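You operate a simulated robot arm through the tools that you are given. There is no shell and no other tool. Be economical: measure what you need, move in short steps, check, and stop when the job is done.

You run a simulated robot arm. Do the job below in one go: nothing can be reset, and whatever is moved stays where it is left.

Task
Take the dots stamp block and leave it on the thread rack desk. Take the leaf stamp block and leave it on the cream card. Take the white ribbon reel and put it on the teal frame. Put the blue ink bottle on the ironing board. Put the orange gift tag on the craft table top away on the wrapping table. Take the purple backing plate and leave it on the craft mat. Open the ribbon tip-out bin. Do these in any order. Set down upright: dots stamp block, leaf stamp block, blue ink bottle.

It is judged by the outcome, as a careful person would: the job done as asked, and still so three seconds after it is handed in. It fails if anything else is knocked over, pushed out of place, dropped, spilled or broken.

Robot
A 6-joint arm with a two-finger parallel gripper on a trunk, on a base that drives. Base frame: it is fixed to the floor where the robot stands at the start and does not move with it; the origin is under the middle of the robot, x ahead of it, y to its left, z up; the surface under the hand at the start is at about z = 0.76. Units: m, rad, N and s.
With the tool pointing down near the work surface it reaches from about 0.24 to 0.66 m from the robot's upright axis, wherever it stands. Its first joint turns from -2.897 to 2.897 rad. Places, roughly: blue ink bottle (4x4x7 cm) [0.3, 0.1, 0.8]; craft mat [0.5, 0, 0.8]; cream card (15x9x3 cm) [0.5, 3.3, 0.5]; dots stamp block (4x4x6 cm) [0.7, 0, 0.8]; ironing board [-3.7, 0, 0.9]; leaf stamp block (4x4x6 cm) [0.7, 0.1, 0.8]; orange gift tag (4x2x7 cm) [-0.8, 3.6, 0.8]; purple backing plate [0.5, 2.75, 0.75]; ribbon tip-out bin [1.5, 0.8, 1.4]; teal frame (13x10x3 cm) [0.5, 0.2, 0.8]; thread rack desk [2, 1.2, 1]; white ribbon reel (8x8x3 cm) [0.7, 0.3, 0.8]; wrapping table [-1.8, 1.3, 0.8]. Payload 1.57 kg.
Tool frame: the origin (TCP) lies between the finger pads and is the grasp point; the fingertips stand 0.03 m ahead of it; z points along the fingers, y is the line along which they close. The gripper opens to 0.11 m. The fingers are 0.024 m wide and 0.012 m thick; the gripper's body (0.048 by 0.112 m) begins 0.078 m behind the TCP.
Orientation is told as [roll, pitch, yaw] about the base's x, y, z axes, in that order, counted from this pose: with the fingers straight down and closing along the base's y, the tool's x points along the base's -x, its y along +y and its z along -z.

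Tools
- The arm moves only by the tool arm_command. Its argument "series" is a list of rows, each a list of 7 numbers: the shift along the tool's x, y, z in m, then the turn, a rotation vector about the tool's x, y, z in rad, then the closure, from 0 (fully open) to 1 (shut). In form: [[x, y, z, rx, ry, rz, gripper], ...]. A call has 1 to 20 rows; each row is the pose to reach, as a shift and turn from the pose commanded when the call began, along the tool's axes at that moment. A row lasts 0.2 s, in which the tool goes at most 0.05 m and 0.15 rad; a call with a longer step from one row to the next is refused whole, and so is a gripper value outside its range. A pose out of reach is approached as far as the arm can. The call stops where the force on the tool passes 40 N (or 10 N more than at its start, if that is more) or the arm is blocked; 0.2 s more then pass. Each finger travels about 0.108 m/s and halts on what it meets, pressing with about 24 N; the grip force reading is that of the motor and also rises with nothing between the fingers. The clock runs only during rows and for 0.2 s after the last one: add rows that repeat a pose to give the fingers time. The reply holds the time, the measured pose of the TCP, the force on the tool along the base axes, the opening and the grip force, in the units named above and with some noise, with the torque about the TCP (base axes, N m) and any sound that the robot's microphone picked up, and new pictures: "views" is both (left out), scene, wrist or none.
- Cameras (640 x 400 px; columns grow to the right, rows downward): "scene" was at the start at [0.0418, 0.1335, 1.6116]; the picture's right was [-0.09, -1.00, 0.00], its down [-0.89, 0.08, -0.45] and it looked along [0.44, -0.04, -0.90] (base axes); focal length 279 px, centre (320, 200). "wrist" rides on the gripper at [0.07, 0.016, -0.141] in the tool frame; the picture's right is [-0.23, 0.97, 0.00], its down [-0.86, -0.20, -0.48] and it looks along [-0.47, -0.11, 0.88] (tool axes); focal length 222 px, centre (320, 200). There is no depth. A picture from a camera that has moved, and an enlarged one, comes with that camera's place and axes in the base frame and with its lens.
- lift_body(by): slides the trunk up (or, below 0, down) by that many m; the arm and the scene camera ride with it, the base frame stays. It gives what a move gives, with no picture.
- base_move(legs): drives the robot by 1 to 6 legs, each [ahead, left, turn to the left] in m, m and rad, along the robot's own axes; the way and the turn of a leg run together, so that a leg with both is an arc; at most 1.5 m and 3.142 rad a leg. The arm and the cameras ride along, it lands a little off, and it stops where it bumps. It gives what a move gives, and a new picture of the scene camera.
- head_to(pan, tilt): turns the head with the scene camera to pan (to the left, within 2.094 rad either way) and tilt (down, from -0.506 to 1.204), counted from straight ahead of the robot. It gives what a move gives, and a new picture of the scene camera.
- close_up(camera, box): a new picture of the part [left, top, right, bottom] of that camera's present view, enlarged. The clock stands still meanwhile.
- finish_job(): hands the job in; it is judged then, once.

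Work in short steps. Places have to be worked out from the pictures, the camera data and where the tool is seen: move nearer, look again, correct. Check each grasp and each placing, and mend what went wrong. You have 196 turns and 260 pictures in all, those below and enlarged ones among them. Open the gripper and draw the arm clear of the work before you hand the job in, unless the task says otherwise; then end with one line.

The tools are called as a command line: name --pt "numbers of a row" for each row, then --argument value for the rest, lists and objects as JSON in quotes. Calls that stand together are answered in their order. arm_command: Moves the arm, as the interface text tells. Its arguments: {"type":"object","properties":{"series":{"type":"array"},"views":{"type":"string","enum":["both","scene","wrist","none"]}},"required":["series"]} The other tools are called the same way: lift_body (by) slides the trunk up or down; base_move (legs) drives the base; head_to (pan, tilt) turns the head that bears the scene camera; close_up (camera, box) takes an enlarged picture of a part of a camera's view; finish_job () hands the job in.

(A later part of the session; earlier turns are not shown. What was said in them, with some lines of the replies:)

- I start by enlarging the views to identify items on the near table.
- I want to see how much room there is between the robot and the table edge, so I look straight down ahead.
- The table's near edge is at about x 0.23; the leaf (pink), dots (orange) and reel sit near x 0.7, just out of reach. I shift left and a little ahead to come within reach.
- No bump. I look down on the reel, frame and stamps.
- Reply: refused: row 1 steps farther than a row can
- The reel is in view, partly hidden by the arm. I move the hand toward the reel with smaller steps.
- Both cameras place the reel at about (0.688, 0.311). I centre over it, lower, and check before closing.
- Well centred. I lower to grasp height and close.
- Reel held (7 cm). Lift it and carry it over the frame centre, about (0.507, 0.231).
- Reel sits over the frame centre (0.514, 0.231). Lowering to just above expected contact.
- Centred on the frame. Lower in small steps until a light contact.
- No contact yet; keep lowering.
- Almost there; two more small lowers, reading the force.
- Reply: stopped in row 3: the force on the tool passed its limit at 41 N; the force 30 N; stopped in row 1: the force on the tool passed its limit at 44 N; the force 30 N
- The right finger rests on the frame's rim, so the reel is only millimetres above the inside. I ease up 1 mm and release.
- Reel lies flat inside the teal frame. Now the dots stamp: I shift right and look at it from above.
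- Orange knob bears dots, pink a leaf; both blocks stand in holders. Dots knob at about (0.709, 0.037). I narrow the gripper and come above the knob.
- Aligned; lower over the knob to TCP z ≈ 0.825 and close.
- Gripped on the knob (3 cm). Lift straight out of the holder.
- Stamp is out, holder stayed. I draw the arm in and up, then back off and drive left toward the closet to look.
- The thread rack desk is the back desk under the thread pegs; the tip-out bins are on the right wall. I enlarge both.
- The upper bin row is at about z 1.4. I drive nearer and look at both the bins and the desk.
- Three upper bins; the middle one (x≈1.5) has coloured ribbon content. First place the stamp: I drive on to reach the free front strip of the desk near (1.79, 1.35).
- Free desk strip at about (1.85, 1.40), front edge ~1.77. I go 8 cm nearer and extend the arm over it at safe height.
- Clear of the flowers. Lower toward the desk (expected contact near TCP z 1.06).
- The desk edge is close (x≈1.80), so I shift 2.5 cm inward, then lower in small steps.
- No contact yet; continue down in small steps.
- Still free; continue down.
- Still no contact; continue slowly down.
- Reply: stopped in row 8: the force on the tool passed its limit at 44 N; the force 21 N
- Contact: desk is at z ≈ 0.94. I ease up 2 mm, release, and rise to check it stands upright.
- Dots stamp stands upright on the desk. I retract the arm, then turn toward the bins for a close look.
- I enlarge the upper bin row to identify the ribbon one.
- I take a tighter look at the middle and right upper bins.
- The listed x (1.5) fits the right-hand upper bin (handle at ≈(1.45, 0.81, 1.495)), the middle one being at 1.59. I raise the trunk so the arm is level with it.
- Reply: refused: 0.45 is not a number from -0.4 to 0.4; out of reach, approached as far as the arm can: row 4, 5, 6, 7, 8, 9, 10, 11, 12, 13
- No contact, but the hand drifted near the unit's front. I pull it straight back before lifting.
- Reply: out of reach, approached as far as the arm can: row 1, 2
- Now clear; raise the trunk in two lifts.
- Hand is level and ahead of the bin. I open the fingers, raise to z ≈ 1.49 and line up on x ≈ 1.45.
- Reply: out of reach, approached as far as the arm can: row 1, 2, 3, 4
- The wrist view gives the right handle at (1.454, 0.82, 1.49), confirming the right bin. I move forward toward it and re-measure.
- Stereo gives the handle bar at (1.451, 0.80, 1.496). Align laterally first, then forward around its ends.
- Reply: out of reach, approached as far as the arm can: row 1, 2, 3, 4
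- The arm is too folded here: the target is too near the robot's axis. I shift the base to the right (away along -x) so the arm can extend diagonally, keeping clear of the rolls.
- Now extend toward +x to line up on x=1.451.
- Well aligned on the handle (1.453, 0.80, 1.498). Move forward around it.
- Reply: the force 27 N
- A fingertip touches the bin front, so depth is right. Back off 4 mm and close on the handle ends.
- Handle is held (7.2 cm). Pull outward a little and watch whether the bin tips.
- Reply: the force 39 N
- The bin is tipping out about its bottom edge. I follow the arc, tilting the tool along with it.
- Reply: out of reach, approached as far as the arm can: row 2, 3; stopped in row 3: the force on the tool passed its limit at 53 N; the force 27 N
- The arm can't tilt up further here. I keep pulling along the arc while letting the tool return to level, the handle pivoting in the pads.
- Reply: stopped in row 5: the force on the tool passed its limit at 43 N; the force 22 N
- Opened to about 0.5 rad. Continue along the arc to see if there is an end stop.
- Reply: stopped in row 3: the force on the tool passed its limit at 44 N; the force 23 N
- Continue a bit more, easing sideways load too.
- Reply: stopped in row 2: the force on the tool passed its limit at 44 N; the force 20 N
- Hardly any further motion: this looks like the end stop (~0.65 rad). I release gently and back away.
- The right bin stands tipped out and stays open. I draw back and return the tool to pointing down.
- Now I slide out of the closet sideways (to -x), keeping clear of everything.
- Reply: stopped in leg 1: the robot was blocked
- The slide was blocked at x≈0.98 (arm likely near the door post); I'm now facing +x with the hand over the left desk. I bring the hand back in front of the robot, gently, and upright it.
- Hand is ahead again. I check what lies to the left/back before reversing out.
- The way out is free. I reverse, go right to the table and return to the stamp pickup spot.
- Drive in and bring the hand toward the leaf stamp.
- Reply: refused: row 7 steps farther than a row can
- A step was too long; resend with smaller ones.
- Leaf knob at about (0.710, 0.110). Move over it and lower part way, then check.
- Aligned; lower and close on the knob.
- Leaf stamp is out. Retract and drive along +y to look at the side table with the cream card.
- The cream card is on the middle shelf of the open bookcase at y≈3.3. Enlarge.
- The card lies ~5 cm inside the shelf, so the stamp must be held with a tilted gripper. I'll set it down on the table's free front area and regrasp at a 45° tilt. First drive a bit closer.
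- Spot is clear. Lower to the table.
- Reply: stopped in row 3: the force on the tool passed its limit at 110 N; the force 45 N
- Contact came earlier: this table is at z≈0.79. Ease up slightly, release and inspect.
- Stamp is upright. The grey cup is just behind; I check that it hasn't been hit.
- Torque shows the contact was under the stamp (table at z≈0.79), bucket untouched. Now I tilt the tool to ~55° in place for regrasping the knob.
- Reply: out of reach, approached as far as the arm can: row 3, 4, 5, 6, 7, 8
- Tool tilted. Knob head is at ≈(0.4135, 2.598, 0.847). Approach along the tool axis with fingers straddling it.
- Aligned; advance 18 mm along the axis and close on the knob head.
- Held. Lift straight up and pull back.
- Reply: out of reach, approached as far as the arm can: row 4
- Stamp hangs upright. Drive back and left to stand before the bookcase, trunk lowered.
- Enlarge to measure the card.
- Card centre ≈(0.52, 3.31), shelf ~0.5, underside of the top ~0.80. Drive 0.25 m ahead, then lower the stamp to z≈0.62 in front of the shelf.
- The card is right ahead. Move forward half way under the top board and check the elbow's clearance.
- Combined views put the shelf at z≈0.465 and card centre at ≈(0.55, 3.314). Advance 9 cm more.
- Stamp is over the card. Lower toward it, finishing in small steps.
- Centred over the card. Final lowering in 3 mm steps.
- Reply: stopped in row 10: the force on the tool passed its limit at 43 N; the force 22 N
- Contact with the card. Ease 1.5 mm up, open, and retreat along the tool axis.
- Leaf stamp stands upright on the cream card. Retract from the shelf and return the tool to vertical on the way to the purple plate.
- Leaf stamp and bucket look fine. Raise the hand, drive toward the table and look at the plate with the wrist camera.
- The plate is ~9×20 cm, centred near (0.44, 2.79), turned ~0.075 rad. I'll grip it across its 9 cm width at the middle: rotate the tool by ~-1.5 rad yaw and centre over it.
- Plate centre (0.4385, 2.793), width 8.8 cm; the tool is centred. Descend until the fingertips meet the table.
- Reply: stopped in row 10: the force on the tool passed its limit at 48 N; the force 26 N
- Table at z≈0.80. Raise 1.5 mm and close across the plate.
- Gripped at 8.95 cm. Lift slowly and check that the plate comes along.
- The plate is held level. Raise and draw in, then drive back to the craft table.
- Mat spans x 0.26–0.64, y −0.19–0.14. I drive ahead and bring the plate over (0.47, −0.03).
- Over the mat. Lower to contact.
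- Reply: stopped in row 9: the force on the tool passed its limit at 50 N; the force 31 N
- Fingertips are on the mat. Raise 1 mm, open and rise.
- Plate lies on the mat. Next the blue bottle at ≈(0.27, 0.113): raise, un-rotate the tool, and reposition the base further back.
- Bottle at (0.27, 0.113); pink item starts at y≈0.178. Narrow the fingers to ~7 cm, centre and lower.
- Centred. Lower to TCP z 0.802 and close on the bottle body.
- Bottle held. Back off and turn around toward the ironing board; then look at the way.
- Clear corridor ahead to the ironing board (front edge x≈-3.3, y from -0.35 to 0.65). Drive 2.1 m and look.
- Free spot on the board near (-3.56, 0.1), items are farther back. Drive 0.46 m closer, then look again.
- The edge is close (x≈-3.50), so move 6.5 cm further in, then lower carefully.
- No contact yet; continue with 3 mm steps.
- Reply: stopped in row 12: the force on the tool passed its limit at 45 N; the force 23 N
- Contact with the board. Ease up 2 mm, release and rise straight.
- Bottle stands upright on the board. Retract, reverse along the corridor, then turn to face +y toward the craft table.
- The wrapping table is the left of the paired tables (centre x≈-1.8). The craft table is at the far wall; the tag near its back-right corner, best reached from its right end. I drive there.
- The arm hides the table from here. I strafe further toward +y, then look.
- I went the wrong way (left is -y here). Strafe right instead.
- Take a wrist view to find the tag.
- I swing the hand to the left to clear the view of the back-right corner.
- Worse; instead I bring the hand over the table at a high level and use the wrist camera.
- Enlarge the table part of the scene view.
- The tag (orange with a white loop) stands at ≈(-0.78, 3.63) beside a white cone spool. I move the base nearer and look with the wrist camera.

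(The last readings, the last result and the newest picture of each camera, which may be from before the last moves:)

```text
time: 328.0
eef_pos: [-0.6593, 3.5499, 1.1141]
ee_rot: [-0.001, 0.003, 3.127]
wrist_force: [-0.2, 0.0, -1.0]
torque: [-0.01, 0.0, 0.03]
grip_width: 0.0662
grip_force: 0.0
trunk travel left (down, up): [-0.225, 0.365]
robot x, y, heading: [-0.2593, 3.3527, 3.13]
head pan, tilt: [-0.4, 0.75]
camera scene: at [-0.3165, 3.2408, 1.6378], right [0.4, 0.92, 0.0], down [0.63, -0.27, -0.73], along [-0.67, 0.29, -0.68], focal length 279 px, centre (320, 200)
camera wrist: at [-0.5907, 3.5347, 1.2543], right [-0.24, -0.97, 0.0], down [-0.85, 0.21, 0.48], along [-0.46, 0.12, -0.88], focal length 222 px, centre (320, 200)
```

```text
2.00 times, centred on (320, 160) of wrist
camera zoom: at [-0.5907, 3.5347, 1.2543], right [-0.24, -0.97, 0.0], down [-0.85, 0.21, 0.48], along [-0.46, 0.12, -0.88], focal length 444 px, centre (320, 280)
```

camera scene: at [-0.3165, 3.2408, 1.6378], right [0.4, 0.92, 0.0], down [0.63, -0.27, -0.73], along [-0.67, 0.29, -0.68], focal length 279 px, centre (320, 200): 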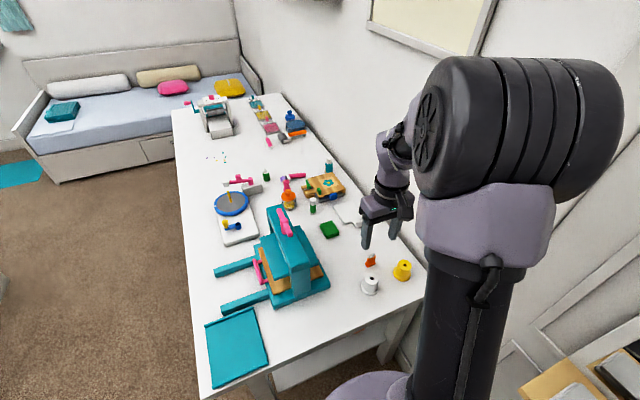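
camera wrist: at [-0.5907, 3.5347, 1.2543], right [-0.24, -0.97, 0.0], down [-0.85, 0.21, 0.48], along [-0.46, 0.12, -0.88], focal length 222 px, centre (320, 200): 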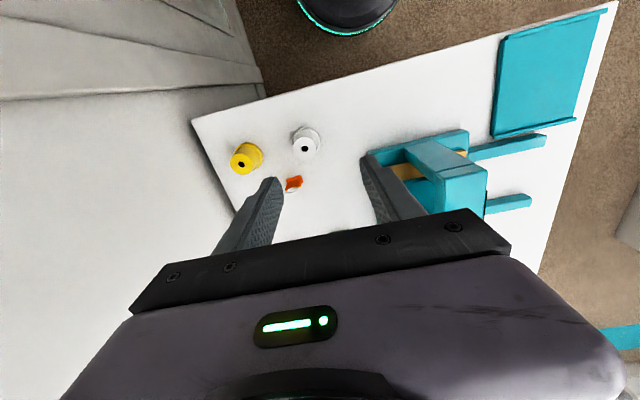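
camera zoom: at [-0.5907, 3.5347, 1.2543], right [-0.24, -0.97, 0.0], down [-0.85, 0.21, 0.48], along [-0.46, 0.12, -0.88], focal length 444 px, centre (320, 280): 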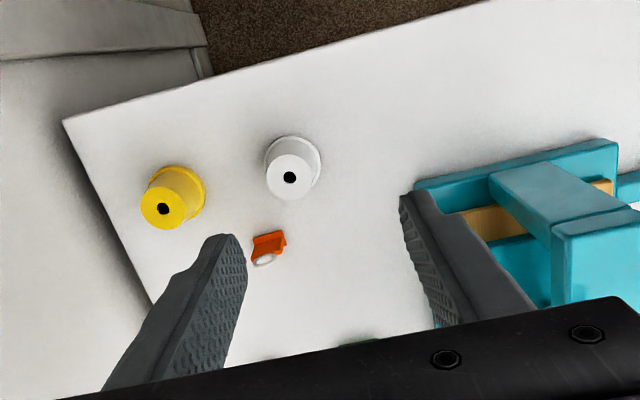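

Tag ≈(-0.775, 3.64), 4 cm wide along y; spools at x≈-0.69 are clear of the fingers. Move above it at z≈0.95 and re-check.

arm_command --pt "-0.035 -0.03 0 0 0 0 0.4" --pt "-0.07 -0.06 0 0 0 0 0.4" --pt "-0.105 -0.085 0 0 0 0 0.4" --pt "-0.115 -0.091 0.03 0 0 0 0.4" --pt "-0.115 -0.091 0.07 0 0 0 0.4" --pt "-0.115 -0.091 0.11 0 0 0 0.4" --pt "-0.115 -0.091 0.16 0 0 0 0.4" --pt "-0.115 -0.091 0.16 0 0 0 0.4" --views "wrist"

close_up --camera "wrist" --box '[180, 60, 460, 260]'

```text
time: 329.8
eef_pos: [-0.7703, 3.6415, 0.9537]
ee_rot: [-0.002, 0.003, 3.127]
wrist_force: [-0.2, 0.1, -0.3]
torque: [-0.02, -0.02, -0.01]
grip_width: 0.0659
grip_force: 0.0
trunk travel left (down, up): [-0.225, 0.365]
robot x, y, heading: [-0.258, 3.3516, 3.13]
head pan, tilt: [-0.4, 0.75]
camera wrist: at [-0.7012, 3.6249, 1.0942], right [-0.24, -0.97, 0.0], down [-0.85, 0.21, 0.48], along [-0.46, 0.12, -0.88], focal length 222 px, centre (320, 200)
```

wrist: 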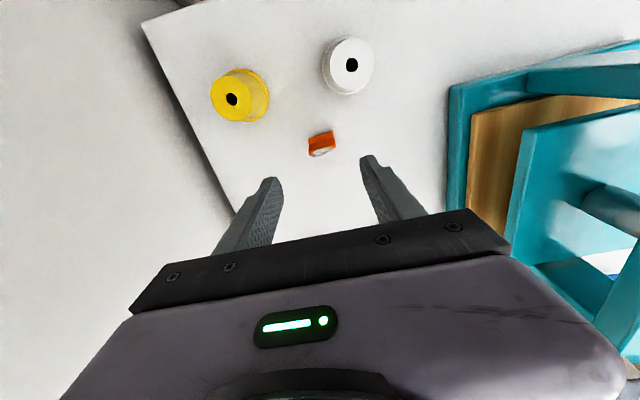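

```text
2.00 times, centred on (320, 160) of wrist
camera zoom: at [-0.7012, 3.6249, 1.0942], right [-0.24, -0.97, 0.0], down [-0.85, 0.21, 0.48], along [-0.46, 0.12, -0.88], focal length 444 px, centre (320, 280)
```

zoom: 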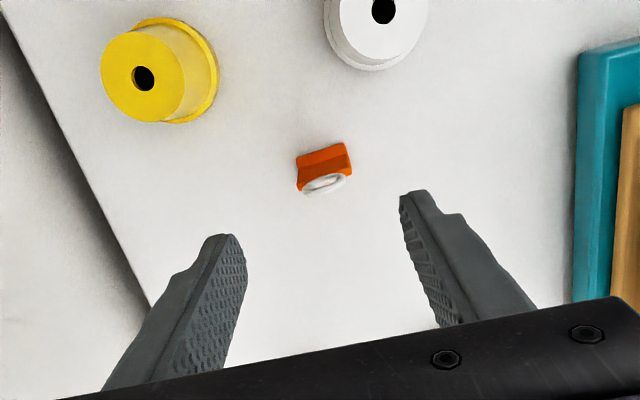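

Aligned. Descend slowly to TCP z ≈ 0.813.

arm_command --pt "-0.001 0 0.04 0 0 0 0.4" --pt "-0.001 0 0.08 0 0 0 0.4" --pt "-0.001 0 0.11 0 0 0 0.4" --pt "-0.001 0 0.12 0 0 0 0.4" --pt "-0.001 0 0.125 0 0 0 0.4" --pt "-0.001 0 0.13 0 0 0 0.4" --pt "-0.001 0 0.135 0 0 0 0.4" --pt "-0.001 0 0.14 0 0 0 0.4" --views "wrist"

close_up --camera "wrist" --box '[220, 80, 420, 240]'

```text
time: 331.6
eef_pos: [-0.771, 3.643, 0.8124]
ee_rot: [0.0, 0.004, 3.128]
wrist_force: [-0.8, -0.1, -0.5]
torque: [0.0, 0.04, 0.0]
grip_width: 0.0662
grip_force: 0.1
trunk travel left (down, up): [-0.225, 0.365]
robot x, y, heading: [-0.2553, 3.349, 3.133]
head pan, tilt: [-0.4, 0.75]
camera wrist: at [-0.7026, 3.6268, 0.9533], right [-0.24, -0.97, 0.0], down [-0.85, 0.21, 0.48], along [-0.46, 0.12, -0.88], focal length 222 px, centre (320, 200)
```

wrist: 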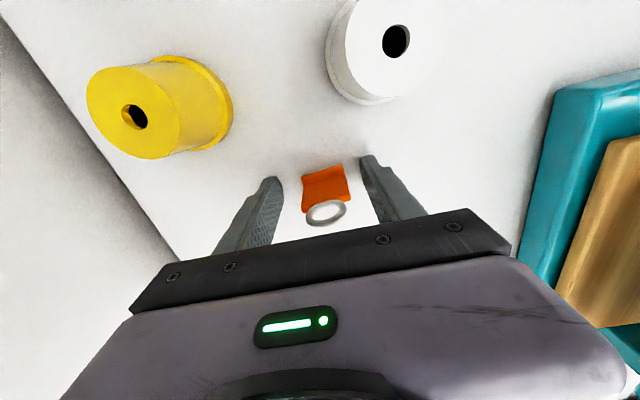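

```text
2.50 times, centred on (320, 160) of wrist
camera zoom: at [-0.7026, 3.6268, 0.9533], right [-0.24, -0.97, 0.0], down [-0.85, 0.21, 0.48], along [-0.46, 0.12, -0.88], focal length 555 px, centre (320, 300)
```

zoom: 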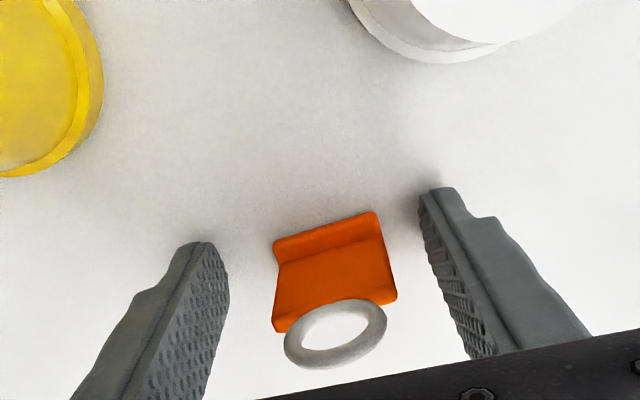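

The fingers straddle the tag's plate. Close and lift.

arm_command --pt "-0.003 0 0.003 0 0 0 0.5" --pt "-0.003 0 0.003 0 0 0 0.7" --pt "-0.003 0 0.003 0 0 0 1" --pt "-0.003 0 0.003 0 0 0 1" --views "none"

arm_command --pt "0 0 -0.02 0 0 0 1" --pt "0 0 -0.06 0 0 0 1" --pt "0 0 -0.11 0 0 0 1" --pt "0 0 -0.16 0 0 0 1" --pt "0 0 -0.21 0 0 0 1" --pt "0 0 -0.26 0 0 0 1" --pt "0 0 -0.31 0 0 0 1" --views "wrist"

```text
time: 332.6
eef_pos: [-0.7747, 3.6421, 0.8095]
ee_rot: [-0.002, 0.0, 3.127]
wrist_force: [-1.5, -2.6, 5.3]
torque: [-0.19, 0.1, -0.01]
grip_width: 0.0347
grip_force: 23.7
trunk travel left (down, up): [-0.225, 0.365]
robot x, y, heading: [-0.2623, 3.3469, 3.134]
head pan, tilt: [-0.4, 0.75]
```

```text
time: 334.2
eef_pos: [-0.7735, 3.6442, 1.1185]
ee_rot: [-0.001, 0.002, 3.128]
wrist_force: [0.4, -0.2, 0.7]
torque: [0.0, -0.01, -0.02]
grip_width: 0.0346
grip_force: 24.1
trunk travel left (down, up): [-0.225, 0.365]
robot x, y, heading: [-0.2586, 3.3485, 3.127]
head pan, tilt: [-0.4, 0.75]
camera wrist: at [-0.7049, 3.628, 1.2606], right [-0.24, -0.97, 0.0], down [-0.85, 0.21, 0.48], along [-0.46, 0.12, -0.88], focal length 222 px, centre (320, 200)
```

wrist: 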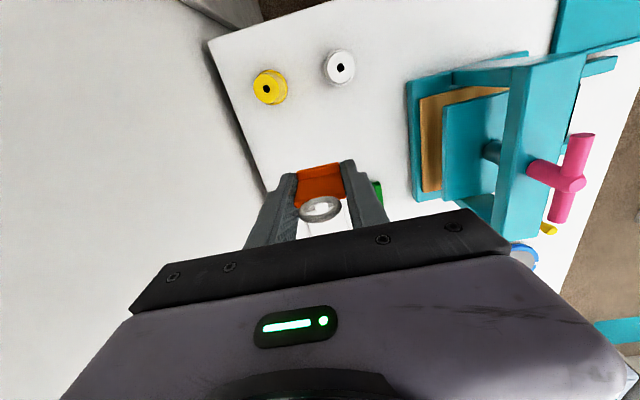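

Tag held. Raise, draw back, and drive toward the wrapping table's south side.

arm_command --pt "0.01 0.01 -0.04 0 0 0 1" --pt "0.03 0.05 -0.06 0 0 0 1" --pt "0.05 0.09 -0.08 0 0 0 1" --pt "0.07 0.13 -0.08 0 0 0 1" --pt "0.09 0.17 -0.08 0 0 0 1" --pt "0.11 0.21 -0.08 0 0 0 1" --pt "0.13 0.25 -0.08 0 0 0 1" --pt "0.15 0.28 -0.08 0 0 0 1" --views "none"

base_move --legs '[[-0.2, 0, 0], [0, 1.5, 0], [0, 1.5, 0], [0, 0.2, 0]]'

```text
time: 336.0
eef_pos: [-0.6285, 3.3596, 1.1994]
ee_rot: [-0.001, 0.001, 3.129]
wrist_force: [0.6, 0.2, -0.1]
torque: [-0.03, 0.0, 0.0]
grip_width: 0.035
grip_force: 24.3
trunk travel left (down, up): [-0.225, 0.365]
robot x, y, heading: [-0.2575, 3.3475, 3.129]
head pan, tilt: [-0.4, 0.75]
```

```text
time: 352.8
eef_pos: [-0.4783, 0.1661, 1.1994]
ee_rot: [-0.001, 0.002, 3.114]
wrist_force: [0.4, -0.6, -0.4]
torque: [0.01, 0.01, 0.03]
grip_width: 0.0348
grip_force: 24.3
trunk travel left (down, up): [-0.225, 0.365]
robot x, y, heading: [-0.1062, 0.1523, 3.122]
head pan, tilt: [-0.4, 0.75]
camera scene: at [-0.1664, 0.0435, 1.6378], right [0.41, 0.91, 0.0], down [0.62, -0.28, -0.73], along [-0.67, 0.3, -0.68], focal length 279 px, centre (320, 200)
```

scene: 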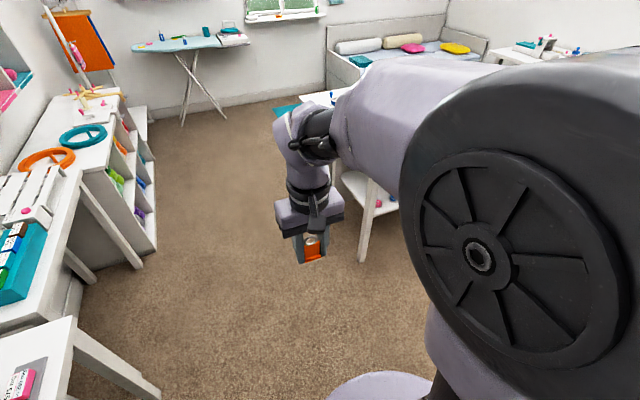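

Drive along the corridor to x≈-1.78, turn to face the wrapping table and look.

base_move --legs '[[1.4, 0, 0.02], [0.27, 0, 0], [0, 0, -1.57]]'

head_to --pan 0.0 --tilt 0.75

```text
time: 364.9
eef_pos: [-1.752, 0.538, 1.1986]
ee_rot: [-0.001, 0.002, 1.593]
wrist_force: [-0.4, -0.8, -1.0]
torque: [-0.02, 0.02, 0.0]
grip_width: 0.0343
grip_force: 24.3
trunk travel left (down, up): [-0.225, 0.365]
robot x, y, heading: [-1.7474, 0.1664, 1.597]
head pan, tilt: [-0.4, 0.75]
camera scene: at [-1.858, 0.2194, 1.6379], right [0.93, -0.37, 0.0], down [-0.25, -0.63, -0.73], along [0.27, 0.68, -0.68], focal length 279 px, centre (320, 200)
```

scene: 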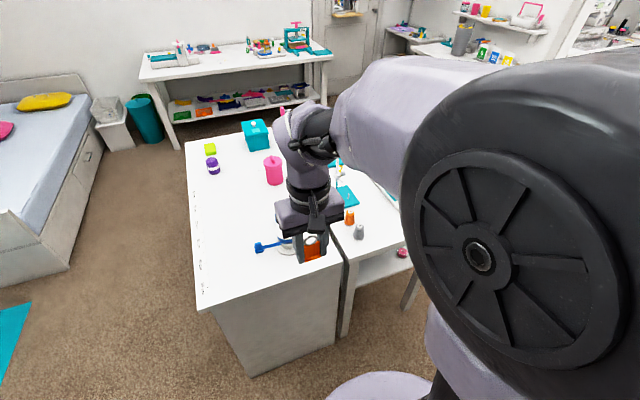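

```text
time: 365.8
eef_pos: [-1.751, 0.5386, 1.1994]
ee_rot: [-0.002, 0.001, 1.593]
wrist_force: [0.0, -0.5, 0.9]
torque: [0.03, 0.0, -0.02]
grip_width: 0.0351
grip_force: 24.3
trunk travel left (down, up): [-0.225, 0.365]
robot x, y, heading: [-1.7503, 0.166, 1.602]
head pan, tilt: [0.0, 0.75]
camera scene: at [-1.8904, 0.2251, 1.6379], right [1.0, 0.02, 0.0], down [0.02, -0.68, -0.73], along [-0.02, 0.73, -0.68], focal length 279 px, centre (320, 200)
```

scene: 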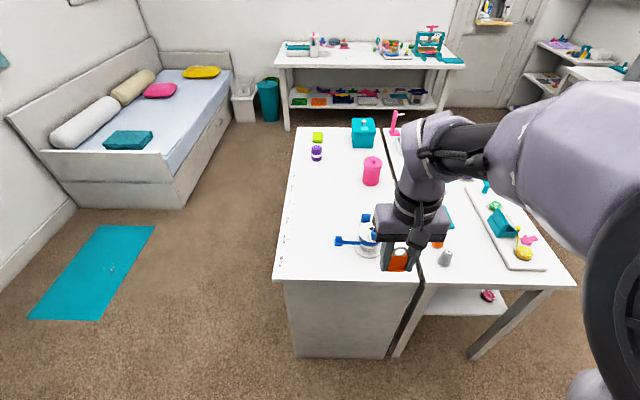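

Free area on the wrapping table around (-1.95, 0.95). Shift left 0.2 and ahead 0.19 and extend.

base_move --legs '[[0, 0.2, -0.03], [0.19, 0, 0]]'

arm_command --pt "-0.04 0 0.0 0 0 0 1" --pt "-0.08 0 0.02 0 0 0 1" --pt "-0.12 0 0.05 0 0 0 1" --pt "-0.16 0 0.08 0 0 0 1" --pt "-0.19 0 0.11 0 0 0 1" --pt "-0.21 0 0.15 0 0 0 1" --pt "-0.215 0 0.19 0 0 0 1"

```text
time: 368.5
eef_pos: [-1.9367, 0.7246, 1.1985]
ee_rot: [-0.002, 0.004, 1.565]
wrist_force: [-0.5, 0.4, 0.8]
torque: [-0.01, -0.03, -0.04]
grip_width: 0.0348
grip_force: 24.2
trunk travel left (down, up): [-0.225, 0.365]
robot x, y, heading: [-1.9436, 0.3526, 1.564]
head pan, tilt: [0.0, 0.75]
camera scene: at [-2.085, 0.4162, 1.6378], right [1.0, -0.01, 0.0], down [0.0, -0.68, -0.73], along [0.0, 0.73, -0.68], focal length 279 px, centre (320, 200)
```

scene: 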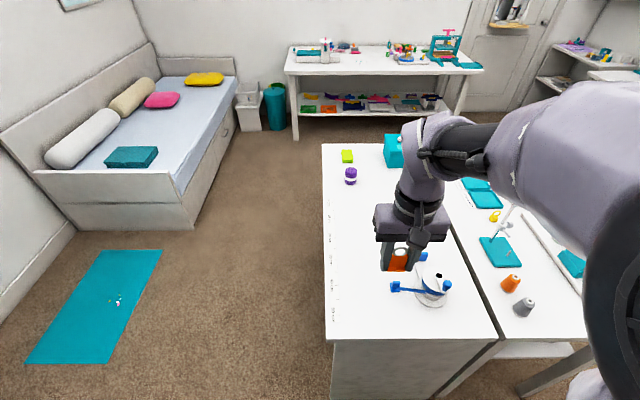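

```text
time: 370.1
eef_pos: [-1.933, 0.9388, 1.0077]
ee_rot: [-0.001, 0.002, 1.563]
wrist_force: [0.3, 0.1, -0.5]
torque: [0.04, 0.01, 0.01]
grip_width: 0.0348
grip_force: 23.4
trunk travel left (down, up): [-0.225, 0.365]
robot x, y, heading: [-1.9434, 0.3491, 1.564]
head pan, tilt: [0.0, 0.75]
camera scene: at [-2.085, 0.4154, 1.6378], right [1.0, -0.01, 0.0], down [0.0, -0.68, -0.73], along [0.0, 0.73, -0.68], focal length 279 px, centre (320, 200)
camera wrist: at [-1.9512, 0.8707, 1.1475], right [-0.97, 0.23, 0.0], down [0.21, 0.85, 0.48], along [0.11, 0.46, -0.88], focal length 222 px, centre (320, 200)
```

scene: 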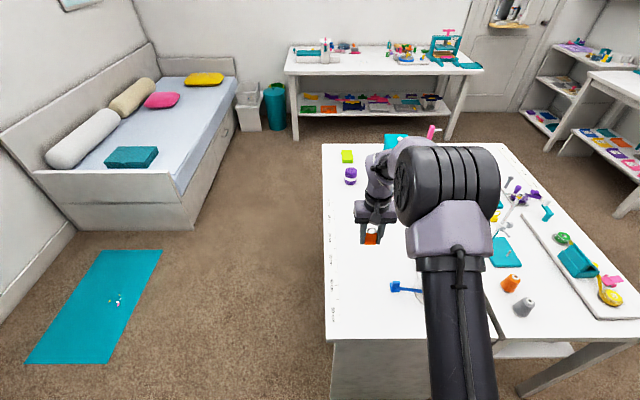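
wrist: 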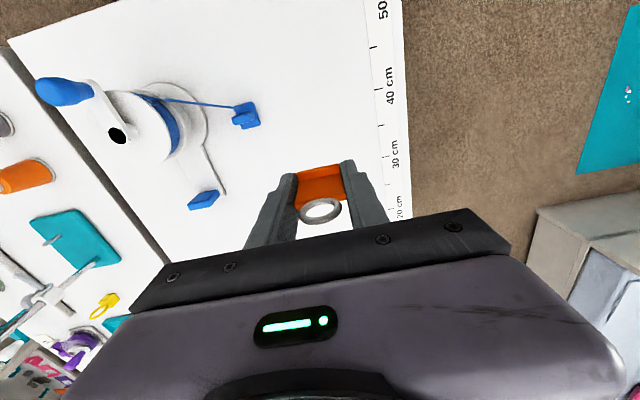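

Beneath is clear white table between the cutter's pad and the ruler edge. Lower with small steps near contact.

arm_command --pt "0 0 0.04 0 0 0 1" --pt "0 0 0.08 0 0 0 1" --pt "0 0 0.12 0 0 0 1" --pt "0 0 0.14 0 0 0 1" --pt "0 0 0.15 0 0 0 1" --pt "0 0 0.155 0 0 0 1" --pt "0 0 0.16 0 0 0 1" --pt "0 0 0.164 0 0 0 1" --pt "0 0 0.168 0 0 0 1" --pt "0 0 0.171 0 0 0 1" --pt "0 0 0.174 0 0 0 1" --pt "0 0 0.177 0 0 0 1" --pt "0 0 0.18 0 0 0 1" --pt "0 0 0.183 0 0 0 1" --pt "0 0 0.186 0 0 0 1" --pt "0 0 0.189 0 0 0 1" --views "wrist"

```text
time: 373.2
eef_pos: [-1.9346, 0.9377, 0.8312]
ee_rot: [0.001, -0.007, 1.564]
wrist_force: [0.4, -10.6, 25.1]
torque: [-0.64, 0.35, 0.2]
grip_width: 0.0344
grip_force: 23.8
trunk travel left (down, up): [-0.225, 0.365]
robot x, y, heading: [-1.9439, 0.3538, 1.57]
head pan, tilt: [0.0, 0.75]
stopped in row 15: the force on the tool passed its limit at 45 N (the readings are from after the stop); the commanded pose is now the measured one
camera wrist: at [-1.9522, 0.8688, 0.9705], right [-0.97, 0.23, 0.0], down [0.21, 0.85, 0.48], along [0.11, 0.47, -0.88], focal length 222 px, centre (320, 200)
```

wrist: 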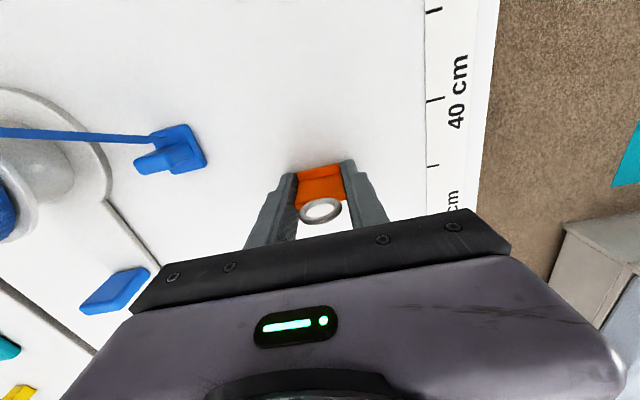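

Contact at the table. Ease up 1.5 mm, open to ~6 cm and rise.

arm_command --pt "0 0 -0.0015 0 0 0 1" --pt "0 0 -0.0015 0 0 0 0.8" --pt "0 0 -0.0015 0 0 0 0.6" --pt "0 0 -0.0015 0 0 0 0.45" --pt "0 0 -0.0015 0 0 0 0.45" --pt "0 0 -0.03 0 0 0 0.45" --pt "0 0 -0.07 0 0 0 0.45" --pt "0 0 -0.11 0 0 0 0.45" --pt "0 0 -0.15 0 0 0 0.45" --views "wrist"

close_up --camera "wrist" --box '[200, 80, 440, 240]'

```text
time: 375.2
eef_pos: [-1.9334, 0.9394, 0.9797]
ee_rot: [-0.002, -0.003, 1.563]
wrist_force: [0.1, 0.9, -0.2]
torque: [0.0, -0.02, 0.0]
grip_width: 0.0605
grip_force: 0.1
trunk travel left (down, up): [-0.225, 0.365]
robot x, y, heading: [-1.946, 0.3507, 1.567]
head pan, tilt: [0.0, 0.75]
camera wrist: at [-1.9507, 0.8702, 1.1196], right [-0.97, 0.23, 0.0], down [0.21, 0.85, 0.48], along [0.11, 0.47, -0.88], focal length 222 px, centre (320, 200)
```

wrist: 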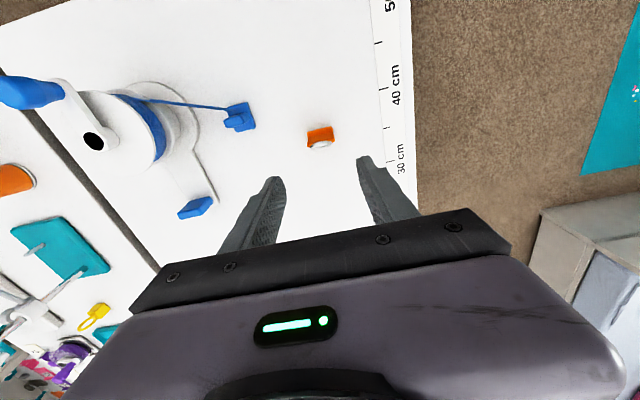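

```text
2.50 times, centred on (320, 160) of wrist
camera zoom: at [-1.9507, 0.8702, 1.1196], right [-0.97, 0.23, 0.0], down [0.21, 0.85, 0.48], along [0.11, 0.47, -0.88], focal length 555 px, centre (320, 300)
```

zoom: 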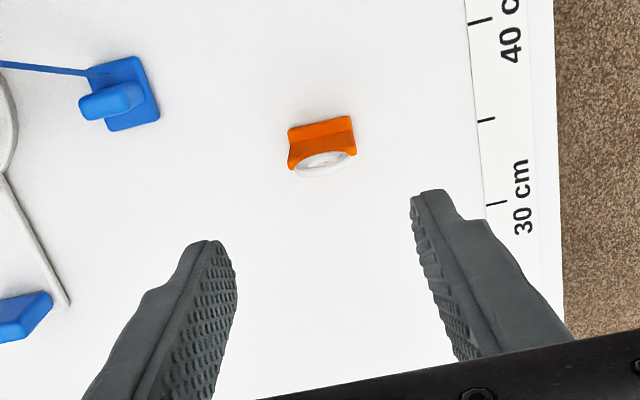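

The tag stands on the wrapping table. I raise the arm, open the gripper and draw clear, then back off the base a little.

arm_command --pt "0 0 -0.04 0 0 0 0.3" --pt "0 0 -0.08 0 0 0 0.1" --pt "0.04 0 -0.11 0 0 0 0" --pt "0.08 0 -0.13 0 0 0 0" --pt "0.12 0 -0.15 0 0 0 0" --pt "0.16 0 -0.16 0 0 0 0" --pt "0.2 0 -0.17 0 0 0 0" --views "none"

base_move --legs '[[-0.18, 0, 0]]'

```text
time: 376.8
eef_pos: [-1.938, 0.7396, 1.1477]
ee_rot: [0.0, -0.003, 1.564]
wrist_force: [-0.4, 0.3, 0.7]
torque: [0.01, -0.01, 0.01]
grip_width: 0.11
grip_force: 0.2
trunk travel left (down, up): [-0.225, 0.365]
robot x, y, heading: [-1.9419, 0.3512, 1.568]
head pan, tilt: [0.0, 0.75]
```

```text
time: 378.3
eef_pos: [-1.9378, 0.5599, 1.1479]
ee_rot: [-0.001, -0.002, 1.566]
wrist_force: [-0.3, 0.1, 0.1]
torque: [0.07, -0.05, 0.0]
grip_width: 0.1101
grip_force: 0.1
trunk travel left (down, up): [-0.225, 0.365]
robot x, y, heading: [-1.9443, 0.1749, 1.566]
head pan, tilt: [0.0, 0.75]
camera scene: at [-2.0859, 0.2355, 1.6379], right [1.0, 0.0, 0.0], down [0.0, -0.68, -0.73], along [0.0, 0.73, -0.68], focal length 279 px, centre (320, 200)
```

scene: 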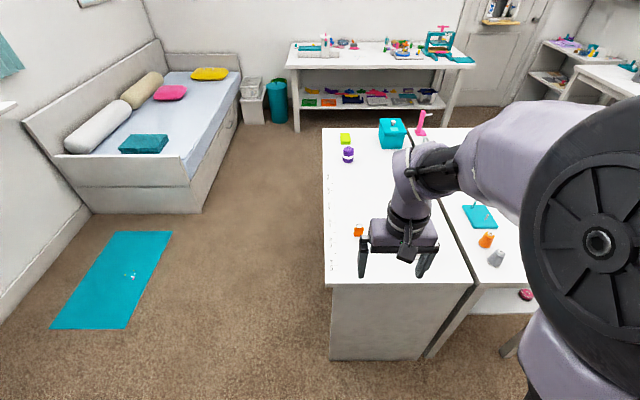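

The tag is upright on the wrapping table and the arm is clear with the gripper open, so I hand in the job.

finish_job

```text
The job is handed in.
```

I did all seven tasks, checking each with the cameras, and handed the job in. I took the right-hand upper bin as the ribbon one because it matched the given position, and pulled it out to what felt like its stop.
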